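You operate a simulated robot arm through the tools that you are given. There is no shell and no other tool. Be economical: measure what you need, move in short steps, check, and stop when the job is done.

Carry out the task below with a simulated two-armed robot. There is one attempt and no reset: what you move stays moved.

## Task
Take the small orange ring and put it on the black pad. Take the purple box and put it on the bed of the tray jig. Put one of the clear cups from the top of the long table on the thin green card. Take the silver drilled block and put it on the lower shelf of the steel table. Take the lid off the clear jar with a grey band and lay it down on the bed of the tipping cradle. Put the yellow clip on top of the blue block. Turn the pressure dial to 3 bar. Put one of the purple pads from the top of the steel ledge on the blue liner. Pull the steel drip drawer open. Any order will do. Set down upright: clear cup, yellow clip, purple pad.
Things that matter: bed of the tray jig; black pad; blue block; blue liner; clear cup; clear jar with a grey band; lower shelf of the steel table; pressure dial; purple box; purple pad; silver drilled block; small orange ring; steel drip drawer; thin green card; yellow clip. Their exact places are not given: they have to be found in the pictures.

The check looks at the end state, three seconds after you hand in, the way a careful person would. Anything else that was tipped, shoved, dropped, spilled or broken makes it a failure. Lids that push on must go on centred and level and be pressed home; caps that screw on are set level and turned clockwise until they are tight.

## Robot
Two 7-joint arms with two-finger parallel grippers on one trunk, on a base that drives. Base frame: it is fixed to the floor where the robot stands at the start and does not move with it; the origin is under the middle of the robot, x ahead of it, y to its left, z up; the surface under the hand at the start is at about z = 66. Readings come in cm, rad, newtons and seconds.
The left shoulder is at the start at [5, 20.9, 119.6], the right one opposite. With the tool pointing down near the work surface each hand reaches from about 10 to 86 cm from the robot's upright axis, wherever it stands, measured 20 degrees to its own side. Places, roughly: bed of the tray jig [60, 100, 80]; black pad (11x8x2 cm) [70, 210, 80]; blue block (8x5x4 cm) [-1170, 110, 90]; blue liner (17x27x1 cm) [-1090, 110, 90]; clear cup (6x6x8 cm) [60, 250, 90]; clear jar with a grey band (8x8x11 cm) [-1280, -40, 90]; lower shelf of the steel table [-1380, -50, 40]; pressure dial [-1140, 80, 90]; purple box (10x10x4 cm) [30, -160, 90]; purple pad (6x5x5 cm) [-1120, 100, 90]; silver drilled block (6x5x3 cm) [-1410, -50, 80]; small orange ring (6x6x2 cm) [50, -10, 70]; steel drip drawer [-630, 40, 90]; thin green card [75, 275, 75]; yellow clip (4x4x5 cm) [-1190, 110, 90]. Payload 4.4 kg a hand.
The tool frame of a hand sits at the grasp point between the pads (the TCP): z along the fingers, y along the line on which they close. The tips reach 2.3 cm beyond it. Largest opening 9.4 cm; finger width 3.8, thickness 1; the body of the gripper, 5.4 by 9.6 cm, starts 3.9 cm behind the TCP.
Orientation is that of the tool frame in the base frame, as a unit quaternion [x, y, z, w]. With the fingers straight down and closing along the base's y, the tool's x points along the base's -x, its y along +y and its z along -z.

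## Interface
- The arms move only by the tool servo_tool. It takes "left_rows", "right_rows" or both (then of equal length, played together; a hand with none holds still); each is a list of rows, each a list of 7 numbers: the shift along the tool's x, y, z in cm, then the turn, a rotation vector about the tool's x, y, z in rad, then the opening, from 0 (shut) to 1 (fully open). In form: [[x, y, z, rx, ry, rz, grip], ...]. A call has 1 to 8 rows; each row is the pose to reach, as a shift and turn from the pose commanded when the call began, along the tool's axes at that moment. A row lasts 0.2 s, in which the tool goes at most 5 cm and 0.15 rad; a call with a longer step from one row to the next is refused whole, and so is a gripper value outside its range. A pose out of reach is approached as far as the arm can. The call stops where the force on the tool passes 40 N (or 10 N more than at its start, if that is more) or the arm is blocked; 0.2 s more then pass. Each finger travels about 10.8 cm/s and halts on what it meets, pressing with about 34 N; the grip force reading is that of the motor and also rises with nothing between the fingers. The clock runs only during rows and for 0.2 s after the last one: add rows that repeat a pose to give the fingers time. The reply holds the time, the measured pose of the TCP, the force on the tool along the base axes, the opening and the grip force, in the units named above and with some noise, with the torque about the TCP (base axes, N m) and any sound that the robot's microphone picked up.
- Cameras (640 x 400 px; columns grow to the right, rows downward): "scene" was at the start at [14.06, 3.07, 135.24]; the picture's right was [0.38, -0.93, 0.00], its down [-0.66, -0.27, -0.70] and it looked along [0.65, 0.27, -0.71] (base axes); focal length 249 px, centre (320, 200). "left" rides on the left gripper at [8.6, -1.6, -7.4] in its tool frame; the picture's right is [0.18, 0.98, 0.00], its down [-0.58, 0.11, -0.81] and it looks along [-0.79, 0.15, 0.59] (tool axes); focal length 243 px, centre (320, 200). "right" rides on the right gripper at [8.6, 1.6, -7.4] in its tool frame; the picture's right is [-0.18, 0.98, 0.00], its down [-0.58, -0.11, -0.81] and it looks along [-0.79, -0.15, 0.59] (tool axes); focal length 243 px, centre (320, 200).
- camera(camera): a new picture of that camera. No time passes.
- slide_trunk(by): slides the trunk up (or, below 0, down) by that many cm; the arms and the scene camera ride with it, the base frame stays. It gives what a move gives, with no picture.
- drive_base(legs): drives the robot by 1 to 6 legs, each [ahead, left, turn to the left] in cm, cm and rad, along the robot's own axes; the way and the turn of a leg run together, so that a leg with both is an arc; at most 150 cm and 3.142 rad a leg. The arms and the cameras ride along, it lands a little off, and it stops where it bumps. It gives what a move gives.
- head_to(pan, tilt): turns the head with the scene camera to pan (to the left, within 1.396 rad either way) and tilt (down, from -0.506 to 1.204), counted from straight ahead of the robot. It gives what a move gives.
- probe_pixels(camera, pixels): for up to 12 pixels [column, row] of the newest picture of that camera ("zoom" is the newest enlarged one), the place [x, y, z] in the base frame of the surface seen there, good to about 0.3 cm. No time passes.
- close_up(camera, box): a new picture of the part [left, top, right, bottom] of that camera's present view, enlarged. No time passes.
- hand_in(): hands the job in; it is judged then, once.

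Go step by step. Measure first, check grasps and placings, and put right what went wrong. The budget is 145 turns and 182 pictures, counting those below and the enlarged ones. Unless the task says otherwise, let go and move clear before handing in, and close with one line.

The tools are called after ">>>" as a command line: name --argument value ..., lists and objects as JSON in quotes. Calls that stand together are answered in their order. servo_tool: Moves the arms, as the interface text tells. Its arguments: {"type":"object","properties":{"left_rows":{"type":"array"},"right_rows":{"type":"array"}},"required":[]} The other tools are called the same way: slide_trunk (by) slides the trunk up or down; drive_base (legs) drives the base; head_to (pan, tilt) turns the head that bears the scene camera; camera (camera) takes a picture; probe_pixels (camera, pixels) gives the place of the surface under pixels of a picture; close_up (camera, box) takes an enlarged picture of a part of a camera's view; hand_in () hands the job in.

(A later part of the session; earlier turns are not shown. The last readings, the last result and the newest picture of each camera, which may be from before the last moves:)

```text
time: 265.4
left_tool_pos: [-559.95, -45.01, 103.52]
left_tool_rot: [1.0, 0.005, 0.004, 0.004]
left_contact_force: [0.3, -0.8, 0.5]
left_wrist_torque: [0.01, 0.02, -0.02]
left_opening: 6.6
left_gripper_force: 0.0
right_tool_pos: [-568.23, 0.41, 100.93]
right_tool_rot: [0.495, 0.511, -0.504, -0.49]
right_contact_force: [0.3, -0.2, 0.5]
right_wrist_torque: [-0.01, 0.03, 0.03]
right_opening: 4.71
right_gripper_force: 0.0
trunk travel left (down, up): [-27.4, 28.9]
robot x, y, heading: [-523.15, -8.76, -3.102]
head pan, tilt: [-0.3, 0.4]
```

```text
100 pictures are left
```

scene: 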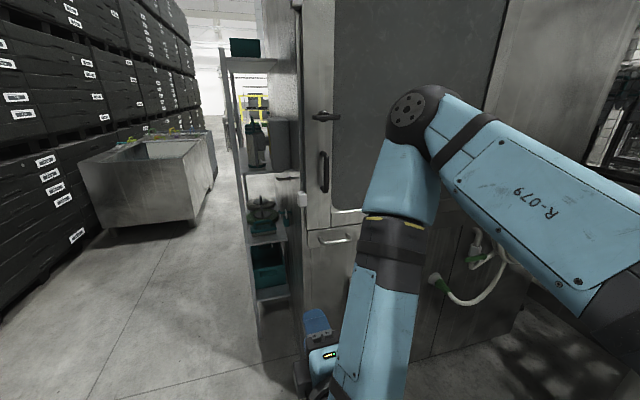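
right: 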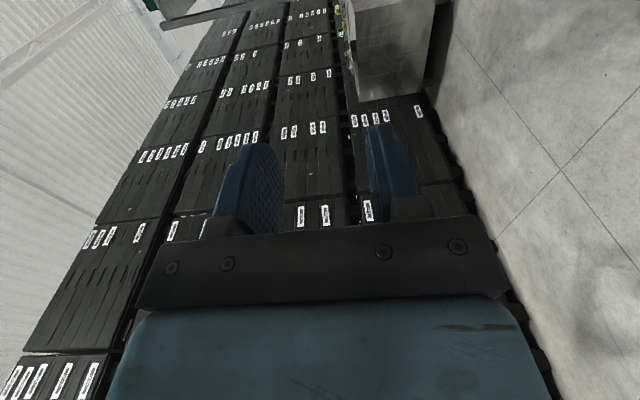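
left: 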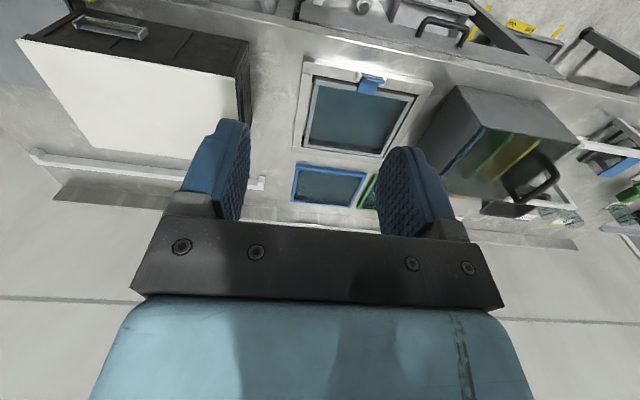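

>>> probe_pixels --camera "scene" --pixels '[[405, 110], [392, 140], [440, 100], [370, 200], [335, 236], [325, 238], [345, 234], [350, 260], [318, 240]]'

>>> close_up --camera "scene" --box '[290, 190, 390, 270]'

```text
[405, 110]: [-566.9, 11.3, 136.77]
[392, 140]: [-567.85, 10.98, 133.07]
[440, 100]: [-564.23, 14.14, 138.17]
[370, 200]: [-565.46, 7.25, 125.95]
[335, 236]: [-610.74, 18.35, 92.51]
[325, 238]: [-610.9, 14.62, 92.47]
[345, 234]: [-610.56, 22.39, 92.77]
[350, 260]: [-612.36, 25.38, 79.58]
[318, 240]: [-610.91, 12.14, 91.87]
```

```text
5.00 times, centred on (340, 230) of scene
```

zoom: 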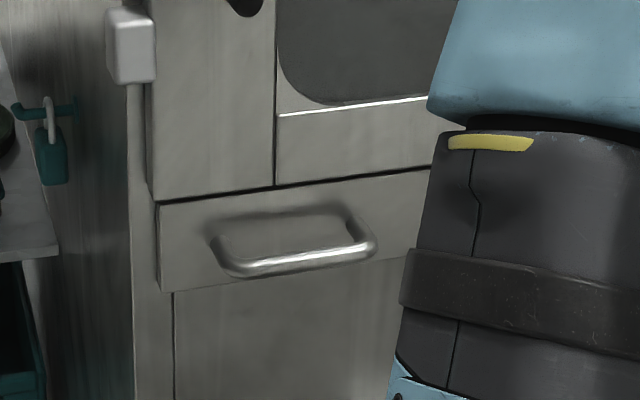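

>>> probe_pixels --camera "zoom" --pixels '[[240, 268], [270, 264], [300, 257], [330, 252], [365, 245], [225, 258], [300, 225], [165, 215], [300, 205], [175, 290]]'

```text
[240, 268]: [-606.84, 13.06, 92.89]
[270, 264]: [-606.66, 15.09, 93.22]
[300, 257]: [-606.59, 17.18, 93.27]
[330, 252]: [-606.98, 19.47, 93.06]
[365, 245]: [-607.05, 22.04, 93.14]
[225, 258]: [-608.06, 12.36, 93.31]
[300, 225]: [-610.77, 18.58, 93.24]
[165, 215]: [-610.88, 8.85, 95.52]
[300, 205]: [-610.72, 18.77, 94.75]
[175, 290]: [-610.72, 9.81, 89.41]
```

The bar is at (-607, 17.4, 93.1); the tool now points along -x with vertical closing. I drive closer and line up.

>>> drive_base --legs '[[22, -13, -0.036]]'

>>> camera --camera "right"

>>> camera --camera "scene"

```text
time: 267.2
left_tool_pos: [-583.23, -31.01, 103.49]
left_tool_rot: [1.0, -0.018, 0.003, 0.005]
left_contact_force: [-0.6, 0.3, 0.2]
left_wrist_torque: [-0.02, -0.01, -0.03]
left_opening: 6.57
left_gripper_force: 0.0
right_tool_pos: [-589.37, 14.74, 100.88]
right_tool_rot: [0.507, 0.5, -0.492, -0.501]
right_contact_force: [0.3, -0.1, 0.8]
right_wrist_torque: [0.0, 0.04, 0.0]
right_opening: 4.69
right_gripper_force: 0.0
trunk travel left (down, up): [-27.4, 28.9]
robot x, y, heading: [-544.53, 2.97, 3.135]
head pan, tilt: [-0.3, 0.4]
```

```text
98 pictures are left
```

right: 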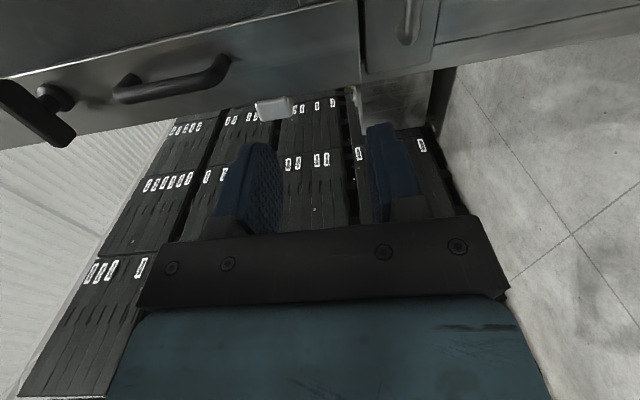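

```text
97 pictures are left
```

scene: 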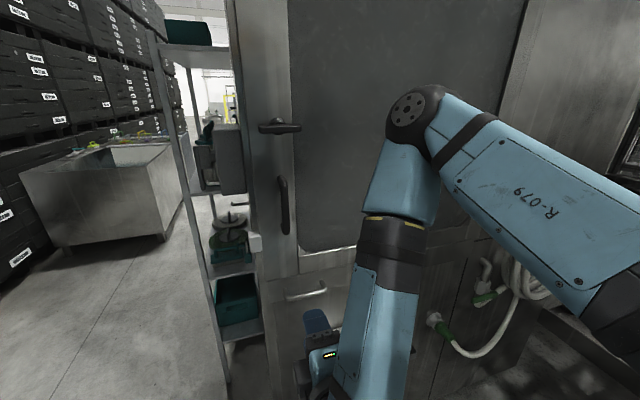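

>>> slide_trunk --by -7.8

>>> servo_tool --right_rows '[[2.4, 0, 2, 0, 0, 0, 0.5], [2.4, 0, 5, 0, 0, 0, 0.5], [2.4, 0, 8, 0, 0, 0, 0.5], [2.4, 0, 11, 0, 0, 0, 0.5]]'

>>> camera --camera "right"

```text
time: 268.4
left_tool_pos: [-583.18, -31.14, 95.82]
left_tool_rot: [1.0, -0.017, 0.004, 0.005]
left_contact_force: [-0.3, 0.8, 0.1]
left_wrist_torque: [0.0, 0.02, -0.02]
left_opening: 6.57
left_gripper_force: 0.1
right_tool_pos: [-589.33, 14.69, 93.03]
right_tool_rot: [0.506, 0.5, -0.493, -0.501]
right_contact_force: [-0.1, -0.7, -0.4]
right_wrist_torque: [0.0, -0.01, -0.04]
right_opening: 4.69
right_gripper_force: 0.0
trunk travel left (down, up): [-19.6, 36.7]
robot x, y, heading: [-544.68, 3.62, 3.137]
head pan, tilt: [-0.3, 0.4]
```

```text
time: 269.4
left_tool_pos: [-583.24, -31.18, 95.72]
left_tool_rot: [1.0, -0.018, 0.005, 0.004]
left_contact_force: [-0.6, 0.2, 1.1]
left_wrist_torque: [-0.02, 0.01, -0.03]
left_opening: 6.59
left_gripper_force: 0.1
right_tool_pos: [-598.39, 13.27, 95.32]
right_tool_rot: [0.509, 0.499, -0.489, -0.502]
right_contact_force: [0.6, 0.3, 0.4]
right_wrist_torque: [-0.02, 0.04, 0.01]
right_opening: 4.69
right_gripper_force: 0.1
right hand out of reach, approached as far as the arm can: row 1, 2, 3, 4
trunk travel left (down, up): [-19.6, 36.7]
robot x, y, heading: [-544.84, 3.43, 3.134]
head pan, tilt: [-0.3, 0.4]
```

```text
96 pictures are left
```

right: 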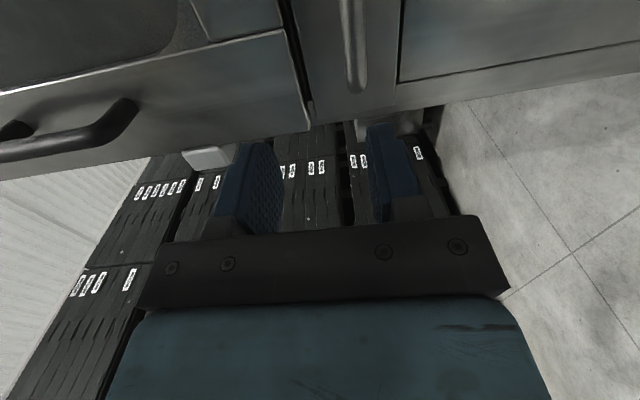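

The arm is at a limit here, so I do the rest with trunk and base: trunk -2.2, base right 4 and ahead 8 in two steps.

>>> slide_trunk --by -2.2

>>> drive_base --legs '[[3, -4.1, 0]]'

>>> servo_tool --right_rows '[[0, 0, 0, 0, 0, 0, 0.75], [0, 0, 0, 0, 0, 0, 0.75]]'

>>> camera --camera "right"

>>> close_up --camera "scene" --box '[260, 200, 400, 330]'

```text
time: 270.1
left_tool_pos: [-583.23, -31.13, 93.51]
left_tool_rot: [1.0, -0.016, 0.003, 0.005]
left_contact_force: [-0.3, 0.1, 0.1]
left_wrist_torque: [-0.03, 0.0, -0.06]
left_opening: 6.55
left_gripper_force: 0.1
right_tool_pos: [-598.43, 13.31, 92.86]
right_tool_rot: [0.509, 0.499, -0.49, -0.502]
right_contact_force: [-0.1, -0.6, 0.9]
right_wrist_torque: [0.01, -0.02, 0.02]
right_opening: 4.7
right_gripper_force: 0.1
trunk travel left (down, up): [-17.4, 38.9]
robot x, y, heading: [-544.46, 3.63, 3.133]
head pan, tilt: [-0.3, 0.4]
```

```text
time: 271.1
left_tool_pos: [-586.21, -27.05, 93.59]
left_tool_rot: [1.0, -0.017, 0.004, 0.006]
left_contact_force: [0.4, -0.3, 0.4]
left_wrist_torque: [0.03, -0.04, 0.0]
left_opening: 6.56
left_gripper_force: 0.2
right_tool_pos: [-601.38, 17.32, 92.98]
right_tool_rot: [0.51, 0.499, -0.489, -0.502]
right_contact_force: [0.9, 0.0, 0.3]
right_wrist_torque: [0.01, -0.03, 0.01]
right_opening: 4.71
right_gripper_force: 0.1
trunk travel left (down, up): [-17.4, 38.9]
robot x, y, heading: [-547.69, 7.44, 3.133]
head pan, tilt: [-0.3, 0.4]
```

```text
time: 271.7
left_tool_pos: [-586.11, -27.27, 93.74]
left_tool_rot: [1.0, -0.017, 0.003, 0.005]
left_contact_force: [0.4, 0.9, -0.3]
left_wrist_torque: [0.0, 0.0, 0.0]
left_opening: 6.6
left_gripper_force: 0.0
right_tool_pos: [-601.37, 17.32, 92.99]
right_tool_rot: [0.511, 0.498, -0.489, -0.502]
right_contact_force: [-0.2, 0.5, 0.3]
right_wrist_torque: [0.01, 0.0, 0.02]
right_opening: 7.06
right_gripper_force: 0.0
trunk travel left (down, up): [-17.4, 38.9]
robot x, y, heading: [-547.37, 7.44, 3.133]
head pan, tilt: [-0.3, 0.4]
```

```text
95 pictures are left
```

right: 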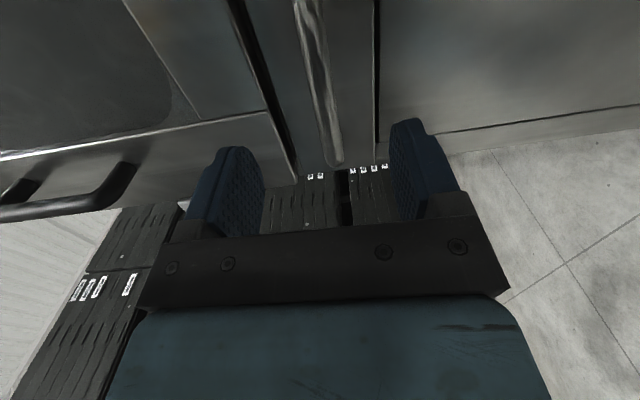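

```text
3.08 times, centred on (330, 265) of scene
```

zoom: 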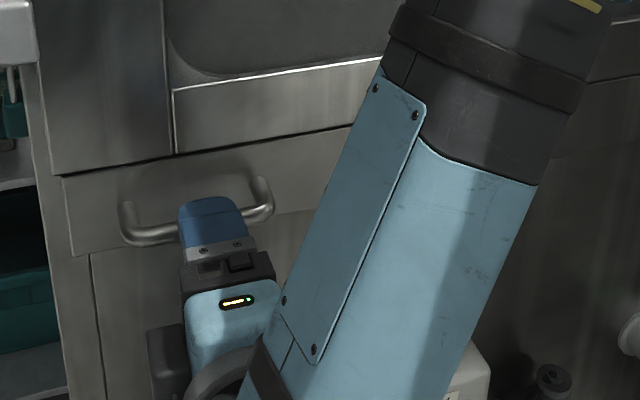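

The bar sits centred between the fingers. I drive ahead 5.3 cm, then close.

>>> drive_base --legs '[[5.3, 0, 0]]'

>>> servo_tool --right_rows '[[0, 0, 0, 0, 0, 0, 0.4], [0, 0, 0, 0, 0, 0, 0], [0, 0, 0, 0, 0, 0, 0], [0, 0, 0, 0, 0, 0, 0]]'

```text
time: 272.6
left_tool_pos: [-591.37, -26.98, 93.49]
left_tool_rot: [1.0, -0.017, 0.004, 0.004]
left_contact_force: [0.4, -0.3, -0.6]
left_wrist_torque: [0.01, -0.03, 0.0]
left_opening: 6.59
left_gripper_force: 0.1
right_tool_pos: [-606.58, 17.32, 92.93]
right_tool_rot: [0.511, 0.499, -0.488, -0.502]
right_contact_force: [0.7, 0.2, -0.7]
right_wrist_torque: [-0.02, 0.0, -0.01]
right_opening: 7.07
right_gripper_force: 0.0
trunk travel left (down, up): [-17.4, 38.9]
robot x, y, heading: [-552.84, 7.24, 3.136]
head pan, tilt: [-0.3, 0.4]
```

```text
time: 273.6
left_tool_pos: [-591.42, -26.95, 93.47]
left_tool_rot: [1.0, -0.018, 0.004, 0.004]
left_contact_force: [0.1, 0.1, -0.2]
left_wrist_torque: [0.03, 0.01, -0.01]
left_opening: 6.55
left_gripper_force: 0.0
right_tool_pos: [-606.25, 17.39, 92.4]
right_tool_rot: [0.513, 0.503, -0.486, -0.498]
right_contact_force: [0.9, -2.4, -13.9]
right_wrist_torque: [-0.85, -0.18, -0.77]
right_opening: 1.37
right_gripper_force: 44.9
trunk travel left (down, up): [-17.4, 38.9]
robot x, y, heading: [-552.81, 7.48, 3.129]
head pan, tilt: [-0.3, 0.4]
stopped in row 4 (right hand): the force on the tool passed its limit at 42 N (the readings are from after the stop); the commanded pose is now the measured one
```

The bar is gripped (1.4 cm). I pull by backing up 10 cm.

>>> drive_base --legs '[[-10, 0, 0]]'

>>> camera --camera "scene"

```text
time: 274.7
left_tool_pos: [-581.71, -27.0, 93.45]
left_tool_rot: [1.0, -0.018, 0.005, 0.005]
left_contact_force: [-0.5, -0.4, -0.4]
left_wrist_torque: [0.05, 0.01, 0.01]
left_opening: 6.59
left_gripper_force: 0.1
right_tool_pos: [-596.67, 17.39, 92.51]
right_tool_rot: [0.512, 0.503, -0.486, -0.498]
right_contact_force: [-0.8, 7.4, -23.0]
right_wrist_torque: [-0.59, -0.17, 0.51]
right_opening: 1.39
right_gripper_force: 45.0
trunk travel left (down, up): [-17.4, 38.9]
robot x, y, heading: [-543.19, 7.34, 3.133]
head pan, tilt: [-0.3, 0.4]
```

```text
93 pictures are left
```

scene: 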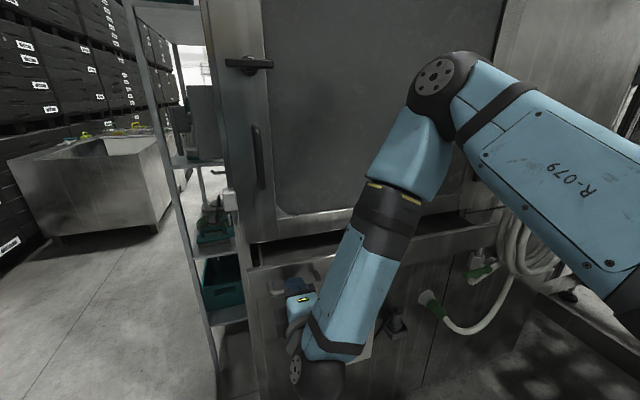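

The drawer follows. I pull on 16 cm more.

>>> drive_base --legs '[[-16, 0, 0]]'

>>> camera --camera "scene"

```text
time: 276.1
left_tool_pos: [-565.76, -27.12, 93.6]
left_tool_rot: [1.0, -0.02, 0.004, 0.005]
left_contact_force: [0.0, -0.4, 0.6]
left_wrist_torque: [0.0, -0.01, -0.01]
left_opening: 6.58
left_gripper_force: 0.0
right_tool_pos: [-580.7, 17.38, 92.55]
right_tool_rot: [0.513, 0.502, -0.485, -0.5]
right_contact_force: [-1.9, 8.2, -17.4]
right_wrist_torque: [-0.71, -0.14, 0.88]
right_opening: 1.38
right_gripper_force: 45.1
trunk travel left (down, up): [-17.4, 38.9]
robot x, y, heading: [-526.93, 6.98, 3.132]
head pan, tilt: [-0.3, 0.4]
```

```text
92 pictures are left
```

scene: 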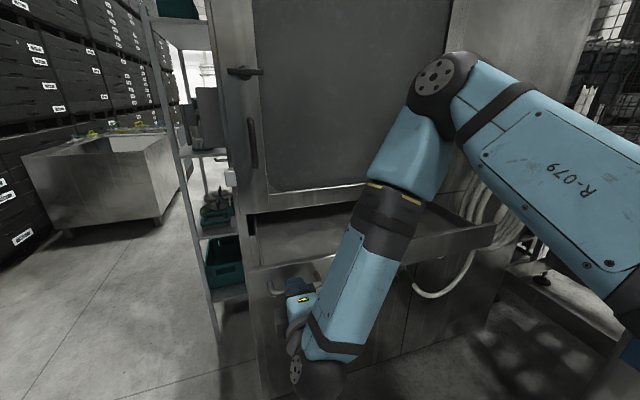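

It's open ~26 cm; I pull on gently in case there is more travel.

>>> drive_base --legs '[[-8, 0, 0]]'

>>> camera --camera "scene"

```text
time: 277.1
left_tool_pos: [-561.03, -27.19, 93.48]
left_tool_rot: [1.0, -0.019, 0.005, 0.006]
left_contact_force: [0.7, 1.0, 1.0]
left_wrist_torque: [-0.01, -0.02, -0.03]
left_opening: 6.58
left_gripper_force: 0.2
right_tool_pos: [-576.13, 17.44, 92.54]
right_tool_rot: [0.513, 0.5, -0.485, -0.502]
right_contact_force: [-1.7, 1.1, -1.2]
right_wrist_torque: [-0.69, -0.03, -0.11]
right_opening: 1.37
right_gripper_force: 45.2
trunk travel left (down, up): [-17.4, 38.9]
robot x, y, heading: [-522.54, 7.26, 3.127]
head pan, tilt: [-0.3, 0.4]
stopped in leg 1: the force on the tool passed its limit at 104 N (the readings are from after the stop); the commanded pose is now the measured one
```

```text
91 pictures are left
```

scene: 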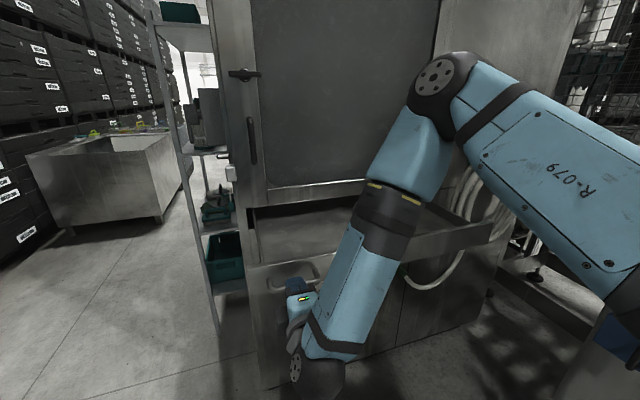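

The drawer is fully open (hit its stop at ~30 cm). I release, back off, and turn the wrist down again.

>>> servo_tool --right_rows '[[0, 0, 0, 0, 0, 0, 0.4], [0, 0, 0, 0, 0, 0, 0.75], [0, 0, 0, 0, 0, 0, 0.75]]'

>>> drive_base --legs '[[-35, 0, 0]]'

>>> servo_tool --right_rows '[[0, 0, 0, -0.083, 0.083, 0.083, 0.5], [0, 0, 0, -0.166, 0.166, 0.166, 0.5], [0, 0, 0, -0.249, 0.249, 0.249, 0.5], [0, 0, 0, -0.332, 0.332, 0.332, 0.5], [0, 0, 0, -0.415, 0.415, 0.415, 0.5], [0, 0, 0, -0.498, 0.498, 0.498, 0.5], [0, 0, 0, -0.581, 0.581, 0.581, 0.5], [0, 0, 0, -0.664, 0.664, 0.664, 0.5]]'

>>> servo_tool --right_rows '[[0, 0, 0, -0.083, 0.083, 0.083, 0.5], [0, 0, 0, -0.166, 0.166, 0.166, 0.5], [0, 0, 0, -0.249, 0.249, 0.249, 0.5], [0, 0, 0, -0.332, 0.332, 0.332, 0.5], [0, 0, 0, -0.415, 0.415, 0.415, 0.5], [0, 0, 0, -0.498, 0.498, 0.498, 0.5], [0, 0, 0, -0.545, 0.545, 0.545, 0.5]]'

>>> camera --camera "scene"

```text
time: 277.9
left_tool_pos: [-560.97, -27.28, 93.55]
left_tool_rot: [1.0, -0.019, 0.004, 0.005]
left_contact_force: [1.0, 0.2, -0.1]
left_wrist_torque: [0.0, 0.01, 0.02]
left_opening: 6.58
left_gripper_force: 0.1
right_tool_pos: [-576.17, 17.21, 92.62]
right_tool_rot: [0.513, 0.501, -0.484, -0.502]
right_contact_force: [0.7, 0.4, -0.2]
right_wrist_torque: [0.01, 0.02, 0.02]
right_opening: 7.06
right_gripper_force: 0.0
trunk travel left (down, up): [-17.4, 38.9]
robot x, y, heading: [-522.43, 7.47, 3.135]
head pan, tilt: [-0.3, 0.4]
```

```text
time: 280.2
left_tool_pos: [-526.67, -27.44, 93.6]
left_tool_rot: [1.0, -0.023, 0.004, 0.004]
left_contact_force: [0.6, 0.0, -0.6]
left_wrist_torque: [0.0, 0.01, 0.04]
left_opening: 6.6
left_gripper_force: 0.0
right_tool_pos: [-541.72, 17.07, 92.59]
right_tool_rot: [0.515, 0.499, -0.483, -0.503]
right_contact_force: [-0.8, 0.2, 0.3]
right_wrist_torque: [0.0, -0.02, -0.01]
right_opening: 7.02
right_gripper_force: 0.0
trunk travel left (down, up): [-17.4, 38.9]
robot x, y, heading: [-487.99, 6.98, 3.121]
head pan, tilt: [-0.3, 0.4]
```

```text
time: 282.0
left_tool_pos: [-526.75, -27.44, 93.58]
left_tool_rot: [1.0, -0.022, 0.004, 0.004]
left_contact_force: [0.3, 1.1, -0.7]
left_wrist_torque: [0.03, -0.01, -0.01]
left_opening: 6.6
left_gripper_force: 0.0
right_tool_pos: [-541.7, 17.14, 92.57]
right_tool_rot: [0.899, 0.25, -0.244, -0.265]
right_contact_force: [-0.9, -0.1, 0.6]
right_wrist_torque: [0.0, -0.02, -0.02]
right_opening: 4.71
right_gripper_force: 0.1
trunk travel left (down, up): [-17.4, 38.9]
robot x, y, heading: [-488.1, 6.93, 3.127]
head pan, tilt: [-0.3, 0.4]
```

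```text
time: 283.6
left_tool_pos: [-526.72, -27.54, 93.53]
left_tool_rot: [1.0, -0.022, 0.005, 0.004]
left_contact_force: [-0.2, -0.5, 0.3]
left_wrist_torque: [-0.01, 0.01, 0.05]
left_opening: 6.59
left_gripper_force: 0.0
right_tool_pos: [-541.71, 17.07, 92.5]
right_tool_rot: [1.0, -0.018, 0.015, -0.003]
right_contact_force: [0.3, 0.1, 0.3]
right_wrist_torque: [0.01, 0.02, 0.02]
right_opening: 4.7
right_gripper_force: 0.1
trunk travel left (down, up): [-17.4, 38.9]
robot x, y, heading: [-488.26, 6.68, 3.127]
head pan, tilt: [-0.3, 0.4]
```

```text
90 pictures are left
```

scene: 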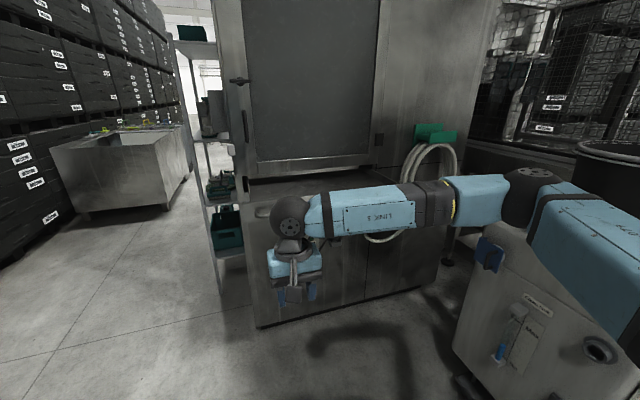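

I tuck the left hand in, raise the trunk, shift to the aisle (y≈-50) and drive past the shelf, then look.

>>> servo_tool --left_rows '[[0, -4, 0, 0, 0, 0, 0.6], [0, -8, 0, 0, 0, 0, 0.6], [0, -12, 0, 0, 0, 0, 0.6], [0, -16, 0, 0, 0, 0, 0.6]]'

>>> slide_trunk --by 32

>>> drive_base --legs '[[0, 58, 0.015], [110, 0, 0], [80, 0, 0]]'

>>> head_to --pan 0.0 --tilt 0.3

>>> camera --camera "scene"

```text
time: 284.6
left_tool_pos: [-526.38, -11.38, 93.19]
left_tool_rot: [1.0, -0.022, 0.003, 0.006]
left_contact_force: [0.3, -0.3, -0.6]
left_wrist_torque: [0.01, -0.02, 0.03]
left_opening: 5.65
left_gripper_force: 0.1
right_tool_pos: [-541.7, 17.16, 92.49]
right_tool_rot: [1.0, -0.017, 0.014, -0.002]
right_contact_force: [0.7, 0.6, 0.0]
right_wrist_torque: [-0.02, -0.01, -0.01]
right_opening: 4.7
right_gripper_force: 0.1
trunk travel left (down, up): [-17.4, 38.9]
robot x, y, heading: [-488.06, 6.72, 3.125]
head pan, tilt: [-0.3, 0.4]
```

```text
time: 287.7
left_tool_pos: [-526.5, -11.62, 125.16]
left_tool_rot: [1.0, -0.022, 0.004, 0.004]
left_contact_force: [0.0, -0.4, -0.6]
left_wrist_torque: [0.01, 0.0, -0.01]
left_opening: 5.62
left_gripper_force: 0.0
right_tool_pos: [-541.58, 17.06, 124.56]
right_tool_rot: [1.0, -0.017, 0.014, -0.002]
right_contact_force: [-0.7, 0.9, 1.1]
right_wrist_torque: [-0.05, 0.0, 0.05]
right_opening: 4.69
right_gripper_force: 0.0
trunk travel left (down, up): [-49.4, 6.9]
robot x, y, heading: [-487.56, 6.68, 3.122]
head pan, tilt: [-0.3, 0.4]
```

```text
time: 299.3
left_tool_pos: [-640.68, -68.5, 125.67]
left_tool_rot: [1.0, -0.021, -0.001, 0.003]
left_contact_force: [0.6, 0.6, 0.4]
left_wrist_torque: [0.02, -0.04, 0.0]
left_opening: 5.64
left_gripper_force: 0.1
right_tool_pos: [-655.13, -39.97, 124.52]
right_tool_rot: [1.0, -0.012, 0.016, -0.006]
right_contact_force: [-0.9, 0.1, 0.2]
right_wrist_torque: [0.0, -0.01, -0.01]
right_opening: 4.69
right_gripper_force: 0.0
trunk travel left (down, up): [-49.4, 6.9]
robot x, y, heading: [-603.03, -50.27, 3.13]
head pan, tilt: [-0.3, 0.4]
stopped in leg 3: the robot was blocked; the commanded pose is now the measured one
```

```text
time: 300.1
left_tool_pos: [-640.55, -68.49, 125.67]
left_tool_rot: [1.0, -0.021, -0.003, 0.005]
left_contact_force: [1.3, 0.0, -0.3]
left_wrist_torque: [0.01, 0.0, 0.03]
left_opening: 5.66
left_gripper_force: 0.1
right_tool_pos: [-655.14, -39.97, 124.64]
right_tool_rot: [1.0, -0.012, 0.015, -0.006]
right_contact_force: [-0.3, -0.3, 0.2]
right_wrist_torque: [-0.01, -0.02, -0.02]
right_opening: 4.7
right_gripper_force: 0.0
trunk travel left (down, up): [-49.4, 6.9]
robot x, y, heading: [-603.55, -50.3, 3.131]
head pan, tilt: [0.0, 0.3]
```

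```text
89 pictures are left
```

scene: 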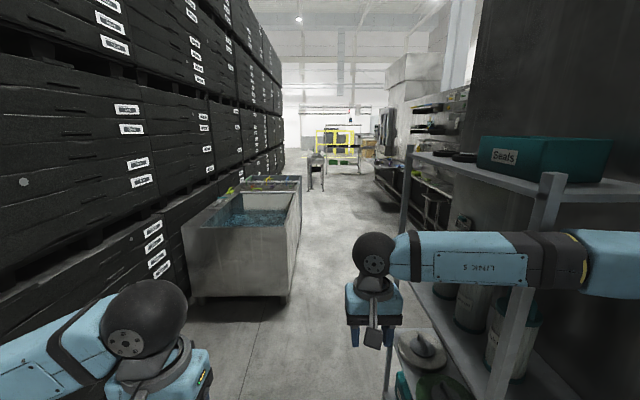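

The right arm met the shelf post. I back off, move 25 cm to the left, and check the shelf.

>>> drive_base --legs '[[-14, 0, 0], [0, 24, 0]]'

>>> head_to --pan -0.4 --tilt 0.35

>>> camera --camera "scene"

```text
time: 303.8
left_tool_pos: [-627.65, -93.01, 125.07]
left_tool_rot: [1.0, -0.02, 0.003, 0.004]
left_contact_force: [0.3, 0.2, 0.0]
left_wrist_torque: [0.01, -0.01, 0.0]
left_opening: 5.67
left_gripper_force: 0.0
right_tool_pos: [-642.28, -64.34, 123.86]
right_tool_rot: [1.0, -0.011, 0.021, -0.004]
right_contact_force: [0.8, 0.1, 0.3]
right_wrist_torque: [0.0, -0.02, -0.01]
right_opening: 4.69
right_gripper_force: 0.0
trunk travel left (down, up): [-49.4, 6.9]
robot x, y, heading: [-589.31, -74.8, 3.132]
head pan, tilt: [0.0, 0.3]
```

```text
time: 304.6
left_tool_pos: [-627.65, -92.91, 125.2]
left_tool_rot: [1.0, -0.019, 0.004, 0.004]
left_contact_force: [0.7, 0.1, -0.7]
left_wrist_torque: [0.0, 0.0, -0.03]
left_opening: 5.63
left_gripper_force: 0.1
right_tool_pos: [-642.28, -64.28, 123.95]
right_tool_rot: [1.0, -0.011, 0.021, -0.005]
right_contact_force: [-0.1, -0.5, 0.4]
right_wrist_torque: [0.02, -0.03, 0.01]
right_opening: 4.7
right_gripper_force: 0.1
trunk travel left (down, up): [-49.4, 6.9]
robot x, y, heading: [-589.39, -74.39, 3.133]
head pan, tilt: [-0.4, 0.351]
```

```text
88 pictures are left
```

scene: 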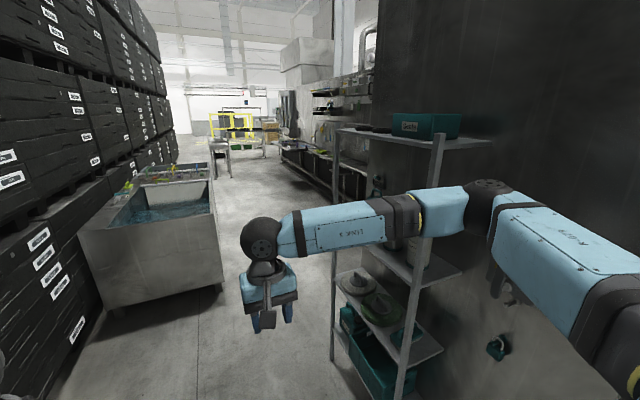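

>>> probe_pixels --camera "scene" --pixels '[[412, 300], [332, 280], [488, 190], [215, 270], [225, 180], [340, 160], [300, 170], [440, 140]]'

```text
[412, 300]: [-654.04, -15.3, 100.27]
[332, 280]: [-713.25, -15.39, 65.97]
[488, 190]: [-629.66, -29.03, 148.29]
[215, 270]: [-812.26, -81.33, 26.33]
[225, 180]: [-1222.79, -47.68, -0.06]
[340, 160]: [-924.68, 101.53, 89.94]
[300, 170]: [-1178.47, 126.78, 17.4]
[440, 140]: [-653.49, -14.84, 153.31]
```

The shelf's front is at y≈-15; at y≈-76 I clear it. I drive ahead to x≈-762, before the trough, and look.

>>> drive_base --legs '[[0, 2, 0.008], [86, 0, 0], [84, 0, 0]]'

>>> head_to --pan -0.3 --tilt 0.35

>>> camera --camera "scene"

```text
time: 313.5
left_tool_pos: [-792.72, -98.08, 125.18]
left_tool_rot: [1.0, -0.002, 0.004, 0.004]
left_contact_force: [0.1, -0.2, -0.1]
left_wrist_torque: [0.02, -0.01, 0.02]
left_opening: 5.63
left_gripper_force: 0.1
right_tool_pos: [-808.4, -69.88, 123.86]
right_tool_rot: [1.0, 0.008, 0.021, -0.006]
right_contact_force: [0.5, -0.5, 0.6]
right_wrist_torque: [-0.03, 0.01, -0.05]
right_opening: 4.69
right_gripper_force: 0.0
trunk travel left (down, up): [-49.4, 6.9]
robot x, y, heading: [-755.29, -78.04, -3.118]
head pan, tilt: [-0.4, 0.351]
```

```text
time: 314.2
left_tool_pos: [-792.72, -97.92, 125.23]
left_tool_rot: [1.0, -0.002, 0.003, 0.004]
left_contact_force: [0.0, 0.2, 0.3]
left_wrist_torque: [0.0, 0.0, -0.05]
left_opening: 5.64
left_gripper_force: 0.0
right_tool_pos: [-808.55, -69.95, 123.87]
right_tool_rot: [1.0, 0.007, 0.022, -0.005]
right_contact_force: [0.4, 0.2, -0.3]
right_wrist_torque: [0.01, -0.02, 0.03]
right_opening: 4.7
right_gripper_force: 0.2
trunk travel left (down, up): [-49.4, 6.9]
robot x, y, heading: [-755.02, -78.0, -3.123]
head pan, tilt: [-0.3, 0.351]
```

```text
87 pictures are left
```

scene: 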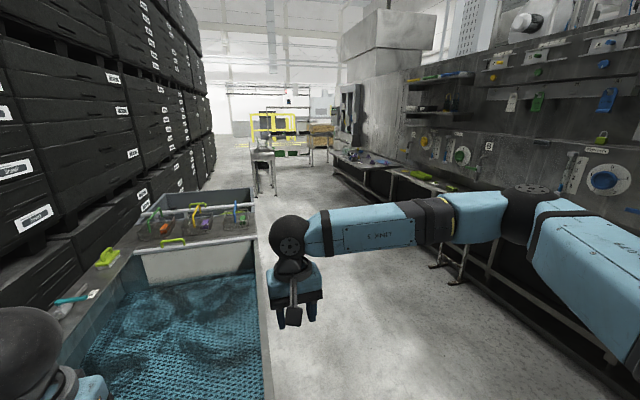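

The aisle opens to the right with the long steel ledge and dials. I shift right 60, drive on 300 cm, and look.

>>> probe_pixels --camera "scene" --pixels '[[400, 170], [340, 160], [470, 200], [265, 150], [600, 180], [465, 155], [540, 290], [275, 190]]'

>>> drive_base --legs '[[0, -58, -0.02], [140, 0, 0], [130, 0, 0]]'

>>> head_to --pan -0.7 --tilt 0.45

>>> camera --camera "scene"

```text
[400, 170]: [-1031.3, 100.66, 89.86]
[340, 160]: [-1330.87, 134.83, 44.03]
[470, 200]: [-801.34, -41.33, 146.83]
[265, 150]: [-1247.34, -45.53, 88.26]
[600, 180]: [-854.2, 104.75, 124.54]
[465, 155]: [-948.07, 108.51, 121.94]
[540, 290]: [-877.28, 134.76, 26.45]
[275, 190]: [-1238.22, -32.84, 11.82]
```

```text
time: 332.6
left_tool_pos: [-1065.69, -45.45, 125.16]
left_tool_rot: [1.0, 0.0, 0.003, 0.004]
left_contact_force: [0.1, -0.1, 0.7]
left_wrist_torque: [-0.03, 0.0, -0.04]
left_opening: 5.64
left_gripper_force: 0.1
right_tool_pos: [-1081.61, -17.57, 124.0]
right_tool_rot: [1.0, 0.009, 0.021, -0.005]
right_contact_force: [-0.4, 0.1, -0.6]
right_wrist_torque: [0.03, -0.02, -0.01]
right_opening: 4.7
right_gripper_force: 0.0
trunk travel left (down, up): [-49.4, 6.9]
robot x, y, heading: [-1028.5, -25.73, -3.117]
head pan, tilt: [-0.3, 0.351]
```

```text
time: 333.5
left_tool_pos: [-1065.86, -45.36, 125.23]
left_tool_rot: [1.0, 0.001, 0.004, 0.004]
left_contact_force: [0.2, -0.5, -0.3]
left_wrist_torque: [0.02, 0.0, 0.04]
left_opening: 5.63
left_gripper_force: 0.1
right_tool_pos: [-1081.56, -17.47, 123.82]
right_tool_rot: [1.0, 0.008, 0.021, -0.005]
right_contact_force: [-0.1, -0.5, -0.1]
right_wrist_torque: [-0.02, 0.0, 0.03]
right_opening: 4.68
right_gripper_force: 0.1
trunk travel left (down, up): [-49.4, 6.9]
robot x, y, heading: [-1027.97, -25.92, -3.114]
head pan, tilt: [-0.7, 0.45]
```

```text
86 pictures are left
```

scene: 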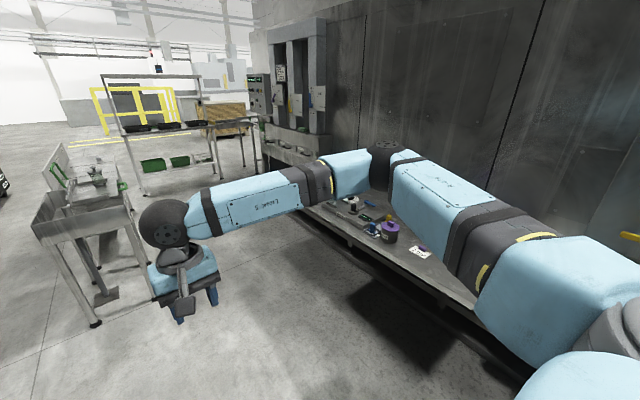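

I turn right to face the ledge (+y) and shift left to x≈-1130.

>>> drive_base --legs '[[0, 0, -0.8], [0, 0, -0.8], [0, 100, 0]]'

>>> head_to --pan 0.0 --tilt 0.5

>>> camera --camera "scene"

```text
time: 346.7
left_tool_pos: [-1144.62, 14.15, 125.21]
left_tool_rot: [-0.69, 0.724, 0.0, -0.006]
left_contact_force: [0.2, 0.1, 0.1]
left_wrist_torque: [0.01, 0.01, 0.0]
left_opening: 5.61
left_gripper_force: 0.1
right_tool_pos: [-1115.85, 28.62, 123.86]
right_tool_rot: [-0.697, 0.717, -0.019, -0.011]
right_contact_force: [0.8, -0.2, 0.6]
right_wrist_torque: [-0.02, -0.02, 0.0]
right_opening: 4.72
right_gripper_force: 0.1
trunk travel left (down, up): [-49.4, 6.9]
robot x, y, heading: [-1126.94, -24.48, 1.555]
head pan, tilt: [-0.7, 0.45]
```

```text
time: 347.7
left_tool_pos: [-1144.68, 14.19, 125.08]
left_tool_rot: [-0.69, 0.723, 0.001, -0.006]
left_contact_force: [0.4, 0.2, 0.0]
left_wrist_torque: [0.02, 0.01, -0.01]
left_opening: 5.65
left_gripper_force: 0.1
right_tool_pos: [-1115.96, 28.61, 123.87]
right_tool_rot: [-0.697, 0.717, -0.018, -0.011]
right_contact_force: [0.8, -0.7, -0.1]
right_wrist_torque: [0.02, -0.01, 0.01]
right_opening: 4.7
right_gripper_force: 0.1
trunk travel left (down, up): [-49.4, 6.9]
robot x, y, heading: [-1126.54, -24.44, 1.553]
head pan, tilt: [0.0, 0.499]
```

```text
85 pictures are left
```

scene: 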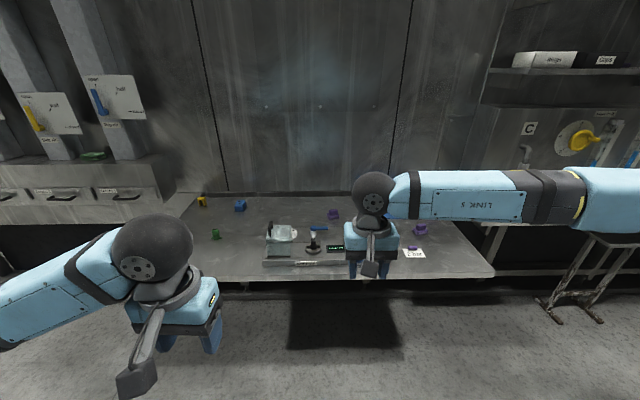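

Everything is in view: yellow clip (202,201), blue block (240,206), purple pads (333,214),(420,230). I zoom in.

>>> close_up --camera "scene" --box '[180, 180, 340, 280]'

>>> probe_pixels --camera "zoom" --pixels '[[87, 85], [87, 70], [87, 100], [240, 90], [240, 110], [225, 95], [255, 95], [610, 137], [420, 240], [530, 230], [320, 300], [595, 250]]'

>>> close_up --camera "scene" --box '[300, 190, 500, 290]'

```text
4.00 times, centred on (260, 230) of scene
```

zoom: 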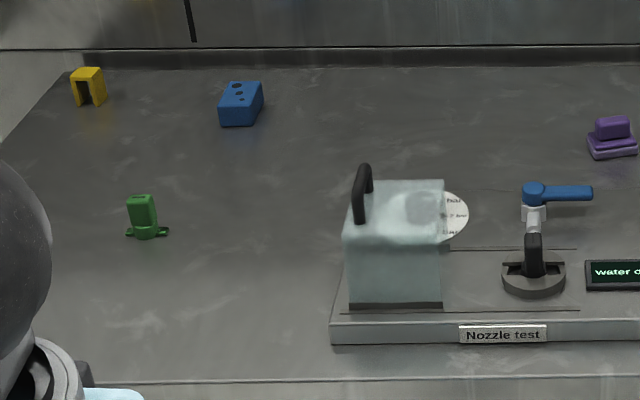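

```text
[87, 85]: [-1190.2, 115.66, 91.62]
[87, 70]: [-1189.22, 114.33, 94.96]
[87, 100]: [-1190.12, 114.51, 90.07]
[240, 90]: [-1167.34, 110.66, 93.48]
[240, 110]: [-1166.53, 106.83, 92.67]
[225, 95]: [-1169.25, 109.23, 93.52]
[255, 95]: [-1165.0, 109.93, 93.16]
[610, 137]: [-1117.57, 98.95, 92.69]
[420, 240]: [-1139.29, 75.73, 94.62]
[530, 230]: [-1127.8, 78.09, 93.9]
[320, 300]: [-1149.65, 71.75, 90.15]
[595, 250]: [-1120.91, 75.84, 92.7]
```

```text
3.20 times, centred on (400, 240) of scene
```

zoom: 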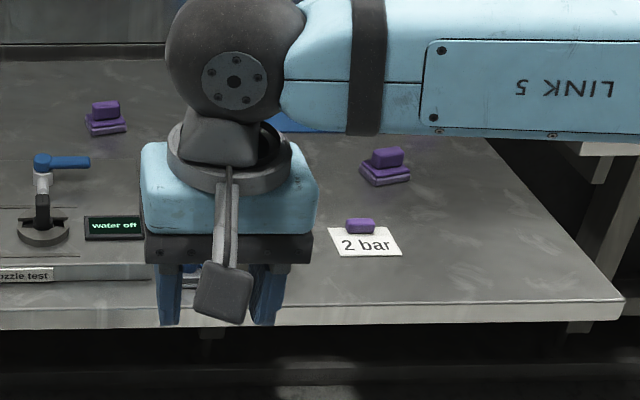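

I drive 48 cm nearer to see the dial and the other items well.

>>> drive_base --legs '[[48, 0, 0.017]]'

>>> head_to --pan 0.15 --tilt 0.8

>>> camera --camera "scene"

>>> close_up --camera "scene" --box '[200, 160, 400, 300]'

```text
time: 350.6
left_tool_pos: [-1144.28, 62.43, 125.23]
left_tool_rot: [-0.694, 0.72, 0.0, -0.005]
left_contact_force: [-0.7, -0.7, 0.4]
left_wrist_torque: [-0.03, 0.0, 0.01]
left_opening: 5.64
left_gripper_force: 0.1
right_tool_pos: [-1115.71, 77.01, 123.89]
right_tool_rot: [-0.699, 0.715, -0.019, -0.011]
right_contact_force: [0.6, -0.3, 0.3]
right_wrist_torque: [0.03, -0.01, 0.03]
right_opening: 4.7
right_gripper_force: 0.1
trunk travel left (down, up): [-49.4, 6.9]
robot x, y, heading: [-1125.66, 23.76, 1.563]
head pan, tilt: [0.0, 0.499]
```

```text
time: 351.4
left_tool_pos: [-1144.21, 62.46, 125.13]
left_tool_rot: [-0.693, 0.721, 0.001, -0.006]
left_contact_force: [-0.5, 0.0, 0.2]
left_wrist_torque: [-0.02, -0.03, 0.06]
left_opening: 5.65
left_gripper_force: 0.0
right_tool_pos: [-1115.51, 77.26, 123.89]
right_tool_rot: [-0.699, 0.715, -0.019, -0.012]
right_contact_force: [-0.2, -0.2, 0.1]
right_wrist_torque: [-0.02, -0.03, 0.01]
right_opening: 4.72
right_gripper_force: 0.1
trunk travel left (down, up): [-49.4, 6.9]
robot x, y, heading: [-1125.95, 23.95, 1.563]
head pan, tilt: [0.15, 0.799]
```

```text
82 pictures are left
```

scene: 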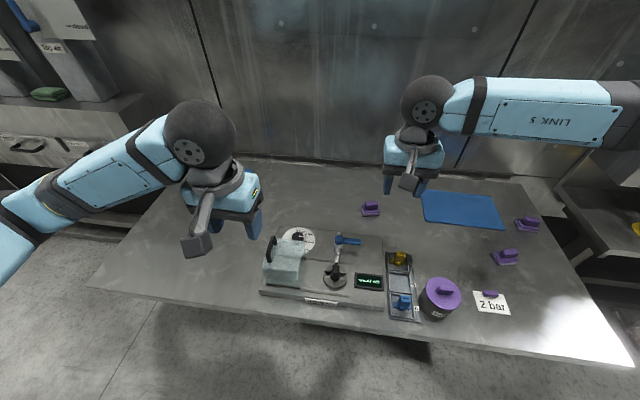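

```text
2.86 times, centred on (300, 230) of scene
```

zoom: 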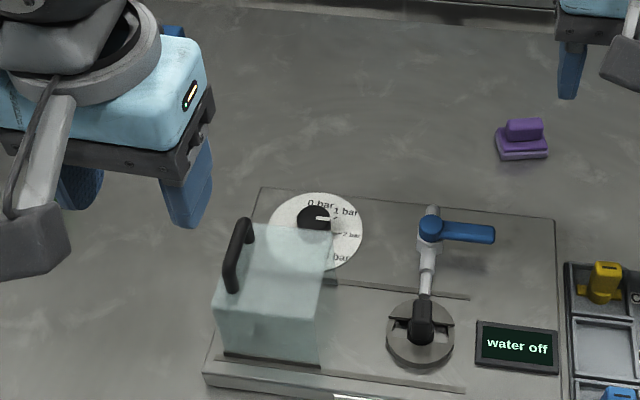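

>>> probe_pixels --camera "zoom" --pixels '[[318, 196], [275, 215], [345, 240], [340, 262], [312, 208], [313, 220], [328, 218], [300, 225], [250, 235], [232, 350], [310, 350], [330, 283]]'

>>> close_up --camera "scene" --box '[255, 215, 335, 305]'

>>> camera --camera "left"

```text
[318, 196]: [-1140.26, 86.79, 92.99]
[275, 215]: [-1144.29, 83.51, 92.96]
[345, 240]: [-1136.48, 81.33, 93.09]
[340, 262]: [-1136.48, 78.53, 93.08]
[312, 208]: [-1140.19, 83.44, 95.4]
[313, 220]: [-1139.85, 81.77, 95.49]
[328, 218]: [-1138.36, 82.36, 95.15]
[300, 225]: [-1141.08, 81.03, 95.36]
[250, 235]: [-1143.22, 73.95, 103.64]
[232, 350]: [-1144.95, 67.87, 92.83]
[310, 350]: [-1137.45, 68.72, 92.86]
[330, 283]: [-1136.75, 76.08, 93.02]
```

```text
4.44 times, centred on (295, 260) of scene
```

zoom: 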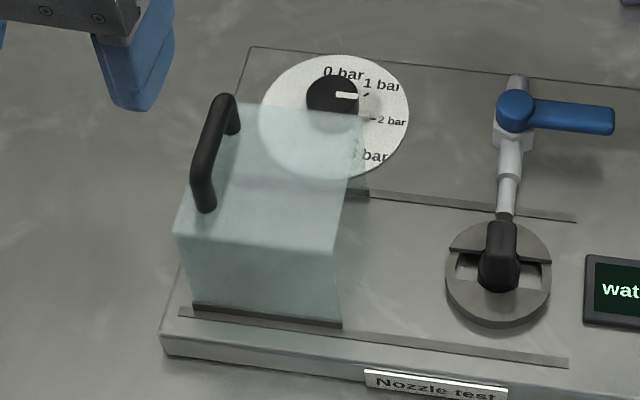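

```text
79 pictures are left
```

left: 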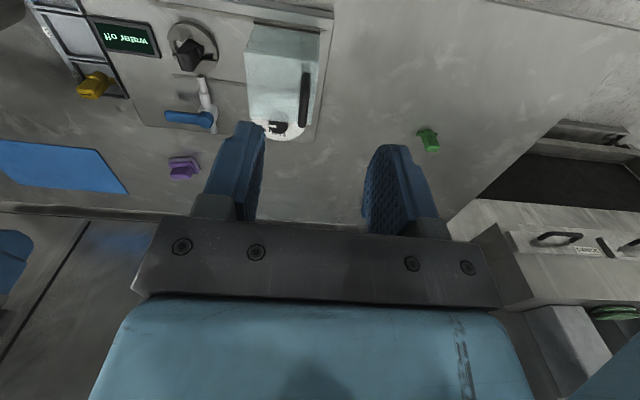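

>>> close_up --camera "scene" --box '[270, 220, 320, 260]'

>>> probe_pixels --camera "zoom" --pixels '[[200, 260], [350, 270], [430, 320], [250, 330], [350, 200], [280, 215], [420, 215], [315, 130], [280, 160], [375, 160], [120, 250], [330, 175]]'

```text
10.00 times, centred on (295, 240) of scene
```

zoom: 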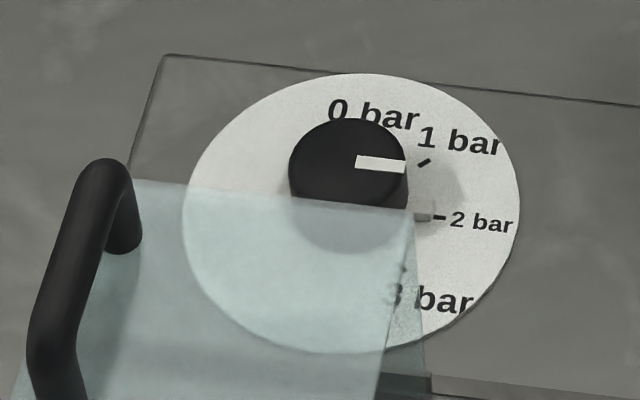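

```text
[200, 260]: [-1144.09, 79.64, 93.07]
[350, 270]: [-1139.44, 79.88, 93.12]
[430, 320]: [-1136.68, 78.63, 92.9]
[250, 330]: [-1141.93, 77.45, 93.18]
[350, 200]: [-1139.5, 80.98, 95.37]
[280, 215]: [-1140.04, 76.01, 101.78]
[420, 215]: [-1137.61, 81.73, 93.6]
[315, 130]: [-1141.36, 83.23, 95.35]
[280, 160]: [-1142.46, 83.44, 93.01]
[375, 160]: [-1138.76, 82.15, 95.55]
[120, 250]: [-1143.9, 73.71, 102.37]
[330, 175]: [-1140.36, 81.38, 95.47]
```

>>> probe_pixels --camera "zoom" --pixels '[[424, 162], [439, 217], [403, 268], [345, 75], [185, 215], [519, 205], [340, 352], [291, 175], [407, 170], [347, 120], [360, 162], [404, 167]]'

```text
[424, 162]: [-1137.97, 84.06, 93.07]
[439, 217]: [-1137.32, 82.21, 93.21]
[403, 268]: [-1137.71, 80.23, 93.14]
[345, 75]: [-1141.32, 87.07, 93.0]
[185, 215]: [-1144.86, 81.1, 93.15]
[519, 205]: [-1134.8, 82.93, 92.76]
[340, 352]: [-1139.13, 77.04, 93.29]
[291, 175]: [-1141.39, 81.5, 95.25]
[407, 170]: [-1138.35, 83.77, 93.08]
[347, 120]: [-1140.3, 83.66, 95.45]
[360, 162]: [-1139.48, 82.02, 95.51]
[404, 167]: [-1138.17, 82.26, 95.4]
```

The dial's pointer stands at the 2‑bar tick (0°); 3 bar is about 44° clockwise. I'll twist with the right hand, camera turned to the right, clear of the guard. First position the base.

>>> drive_base --legs '[[0, 24, 0.008], [10, 0, 0]]'

>>> servo_tool --right_rows '[[0, 0, 0, 0, 0, -0.15, 0.5], [0, 0, 0, 0, 0, -0.3, 0.5], [0, 0, 0, 0, 0, -0.45, 0.5], [0, 0, 0, 0, 0, -0.6, 0.5], [0, 0, 0, 0, 0, -0.75, 0.5], [0, 0, 0, 0, 0, -0.9, 0.5], [0, 0, 0, 0, 0, -1.05, 0.5], [0, 0, 0, 0, 0, -1.2, 0.5]]'

>>> camera --camera "scene"

```text
time: 354.9
left_tool_pos: [-1168.82, 72.19, 125.21]
left_tool_rot: [-0.696, 0.718, 0.001, -0.006]
left_contact_force: [0.1, -0.2, -0.2]
left_wrist_torque: [0.01, 0.01, 0.02]
left_opening: 5.64
left_gripper_force: 0.0
right_tool_pos: [-1140.64, 87.14, 123.87]
right_tool_rot: [-0.703, 0.711, -0.019, -0.012]
right_contact_force: [-1.3, -0.2, -0.6]
right_wrist_torque: [0.0, -0.01, -0.01]
right_opening: 4.69
right_gripper_force: 0.1
trunk travel left (down, up): [-49.4, 6.9]
robot x, y, heading: [-1149.99, 34.17, 1.572]
head pan, tilt: [0.15, 0.799]
```

```text
time: 356.7
left_tool_pos: [-1168.92, 72.26, 125.18]
left_tool_rot: [-0.697, 0.717, 0.001, -0.005]
left_contact_force: [0.1, -1.1, -0.6]
left_wrist_torque: [-0.01, 0.02, 0.02]
left_opening: 5.63
left_gripper_force: 0.0
right_tool_pos: [-1140.37, 87.22, 123.93]
right_tool_rot: [0.982, -0.19, 0.009, 0.02]
right_contact_force: [0.5, -1.1, 0.5]
right_wrist_torque: [0.01, 0.01, 0.03]
right_opening: 4.68
right_gripper_force: 0.0
trunk travel left (down, up): [-49.4, 6.9]
robot x, y, heading: [-1149.64, 34.22, 1.569]
head pan, tilt: [0.15, 0.799]
```

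```text
77 pictures are left
```

scene: 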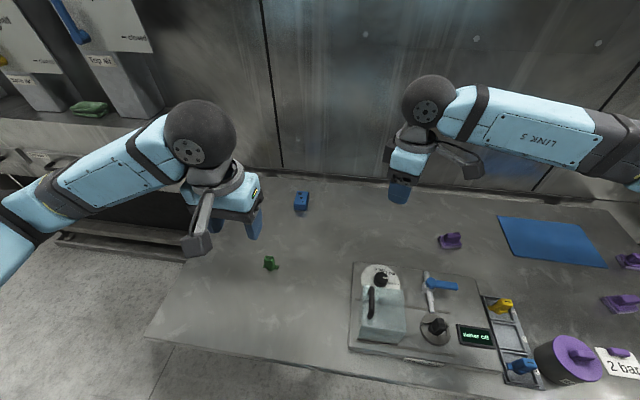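

>>> servo_tool --right_rows '[[0.5, 1, 3, 0.036, -0.025, 0, 0.55], [1, 2, 7, 0.036, -0.025, 0, 0.55], [1.5, 3, 11, 0.036, -0.025, -0.1, 0.55], [1.86, 3.74, 15, 0.036, -0.025, -0.2, 0.55], [1.86, 3.74, 19, 0.036, -0.025, -0.2, 0.55], [1.86, 3.74, 22, 0.036, -0.025, -0.2, 0.55], [1.86, 3.74, 22, 0.036, -0.025, -0.2, 0.55]]'

>>> camera --camera "right"

>>> close_up --camera "scene" --box '[330, 220, 470, 370]'

```text
time: 358.3
left_tool_pos: [-1168.91, 72.14, 125.21]
left_tool_rot: [-0.697, 0.717, 0.0, -0.006]
left_contact_force: [0.7, 0.0, -0.1]
left_wrist_torque: [0.04, 0.05, -0.02]
left_opening: 5.63
left_gripper_force: 0.1
right_tool_pos: [-1140.05, 82.17, 101.97]
right_tool_rot: [0.996, -0.091, -0.002, -0.001]
right_contact_force: [-0.5, -0.4, -0.3]
right_wrist_torque: [-0.02, -0.02, 0.0]
right_opening: 5.15
right_gripper_force: 0.0
right hand out of reach, approached as far as the arm can: row 4
trunk travel left (down, up): [-49.4, 6.9]
robot x, y, heading: [-1150.16, 34.39, 1.568]
head pan, tilt: [0.15, 0.799]
```

```text
76 pictures are left
```

right: 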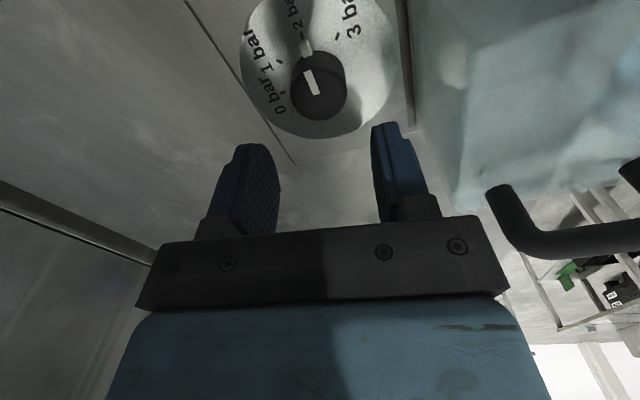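

```text
2.67 times, centred on (400, 295) of scene
```

zoom: 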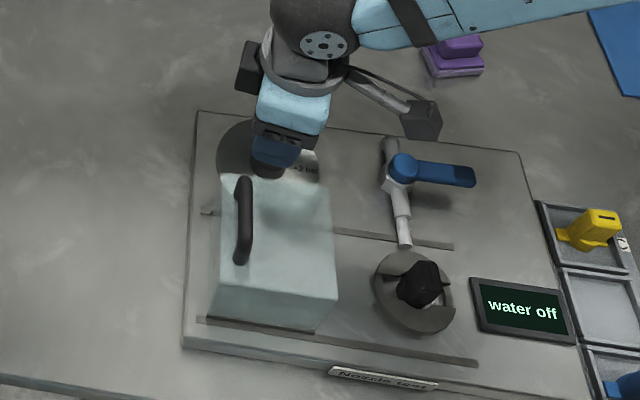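

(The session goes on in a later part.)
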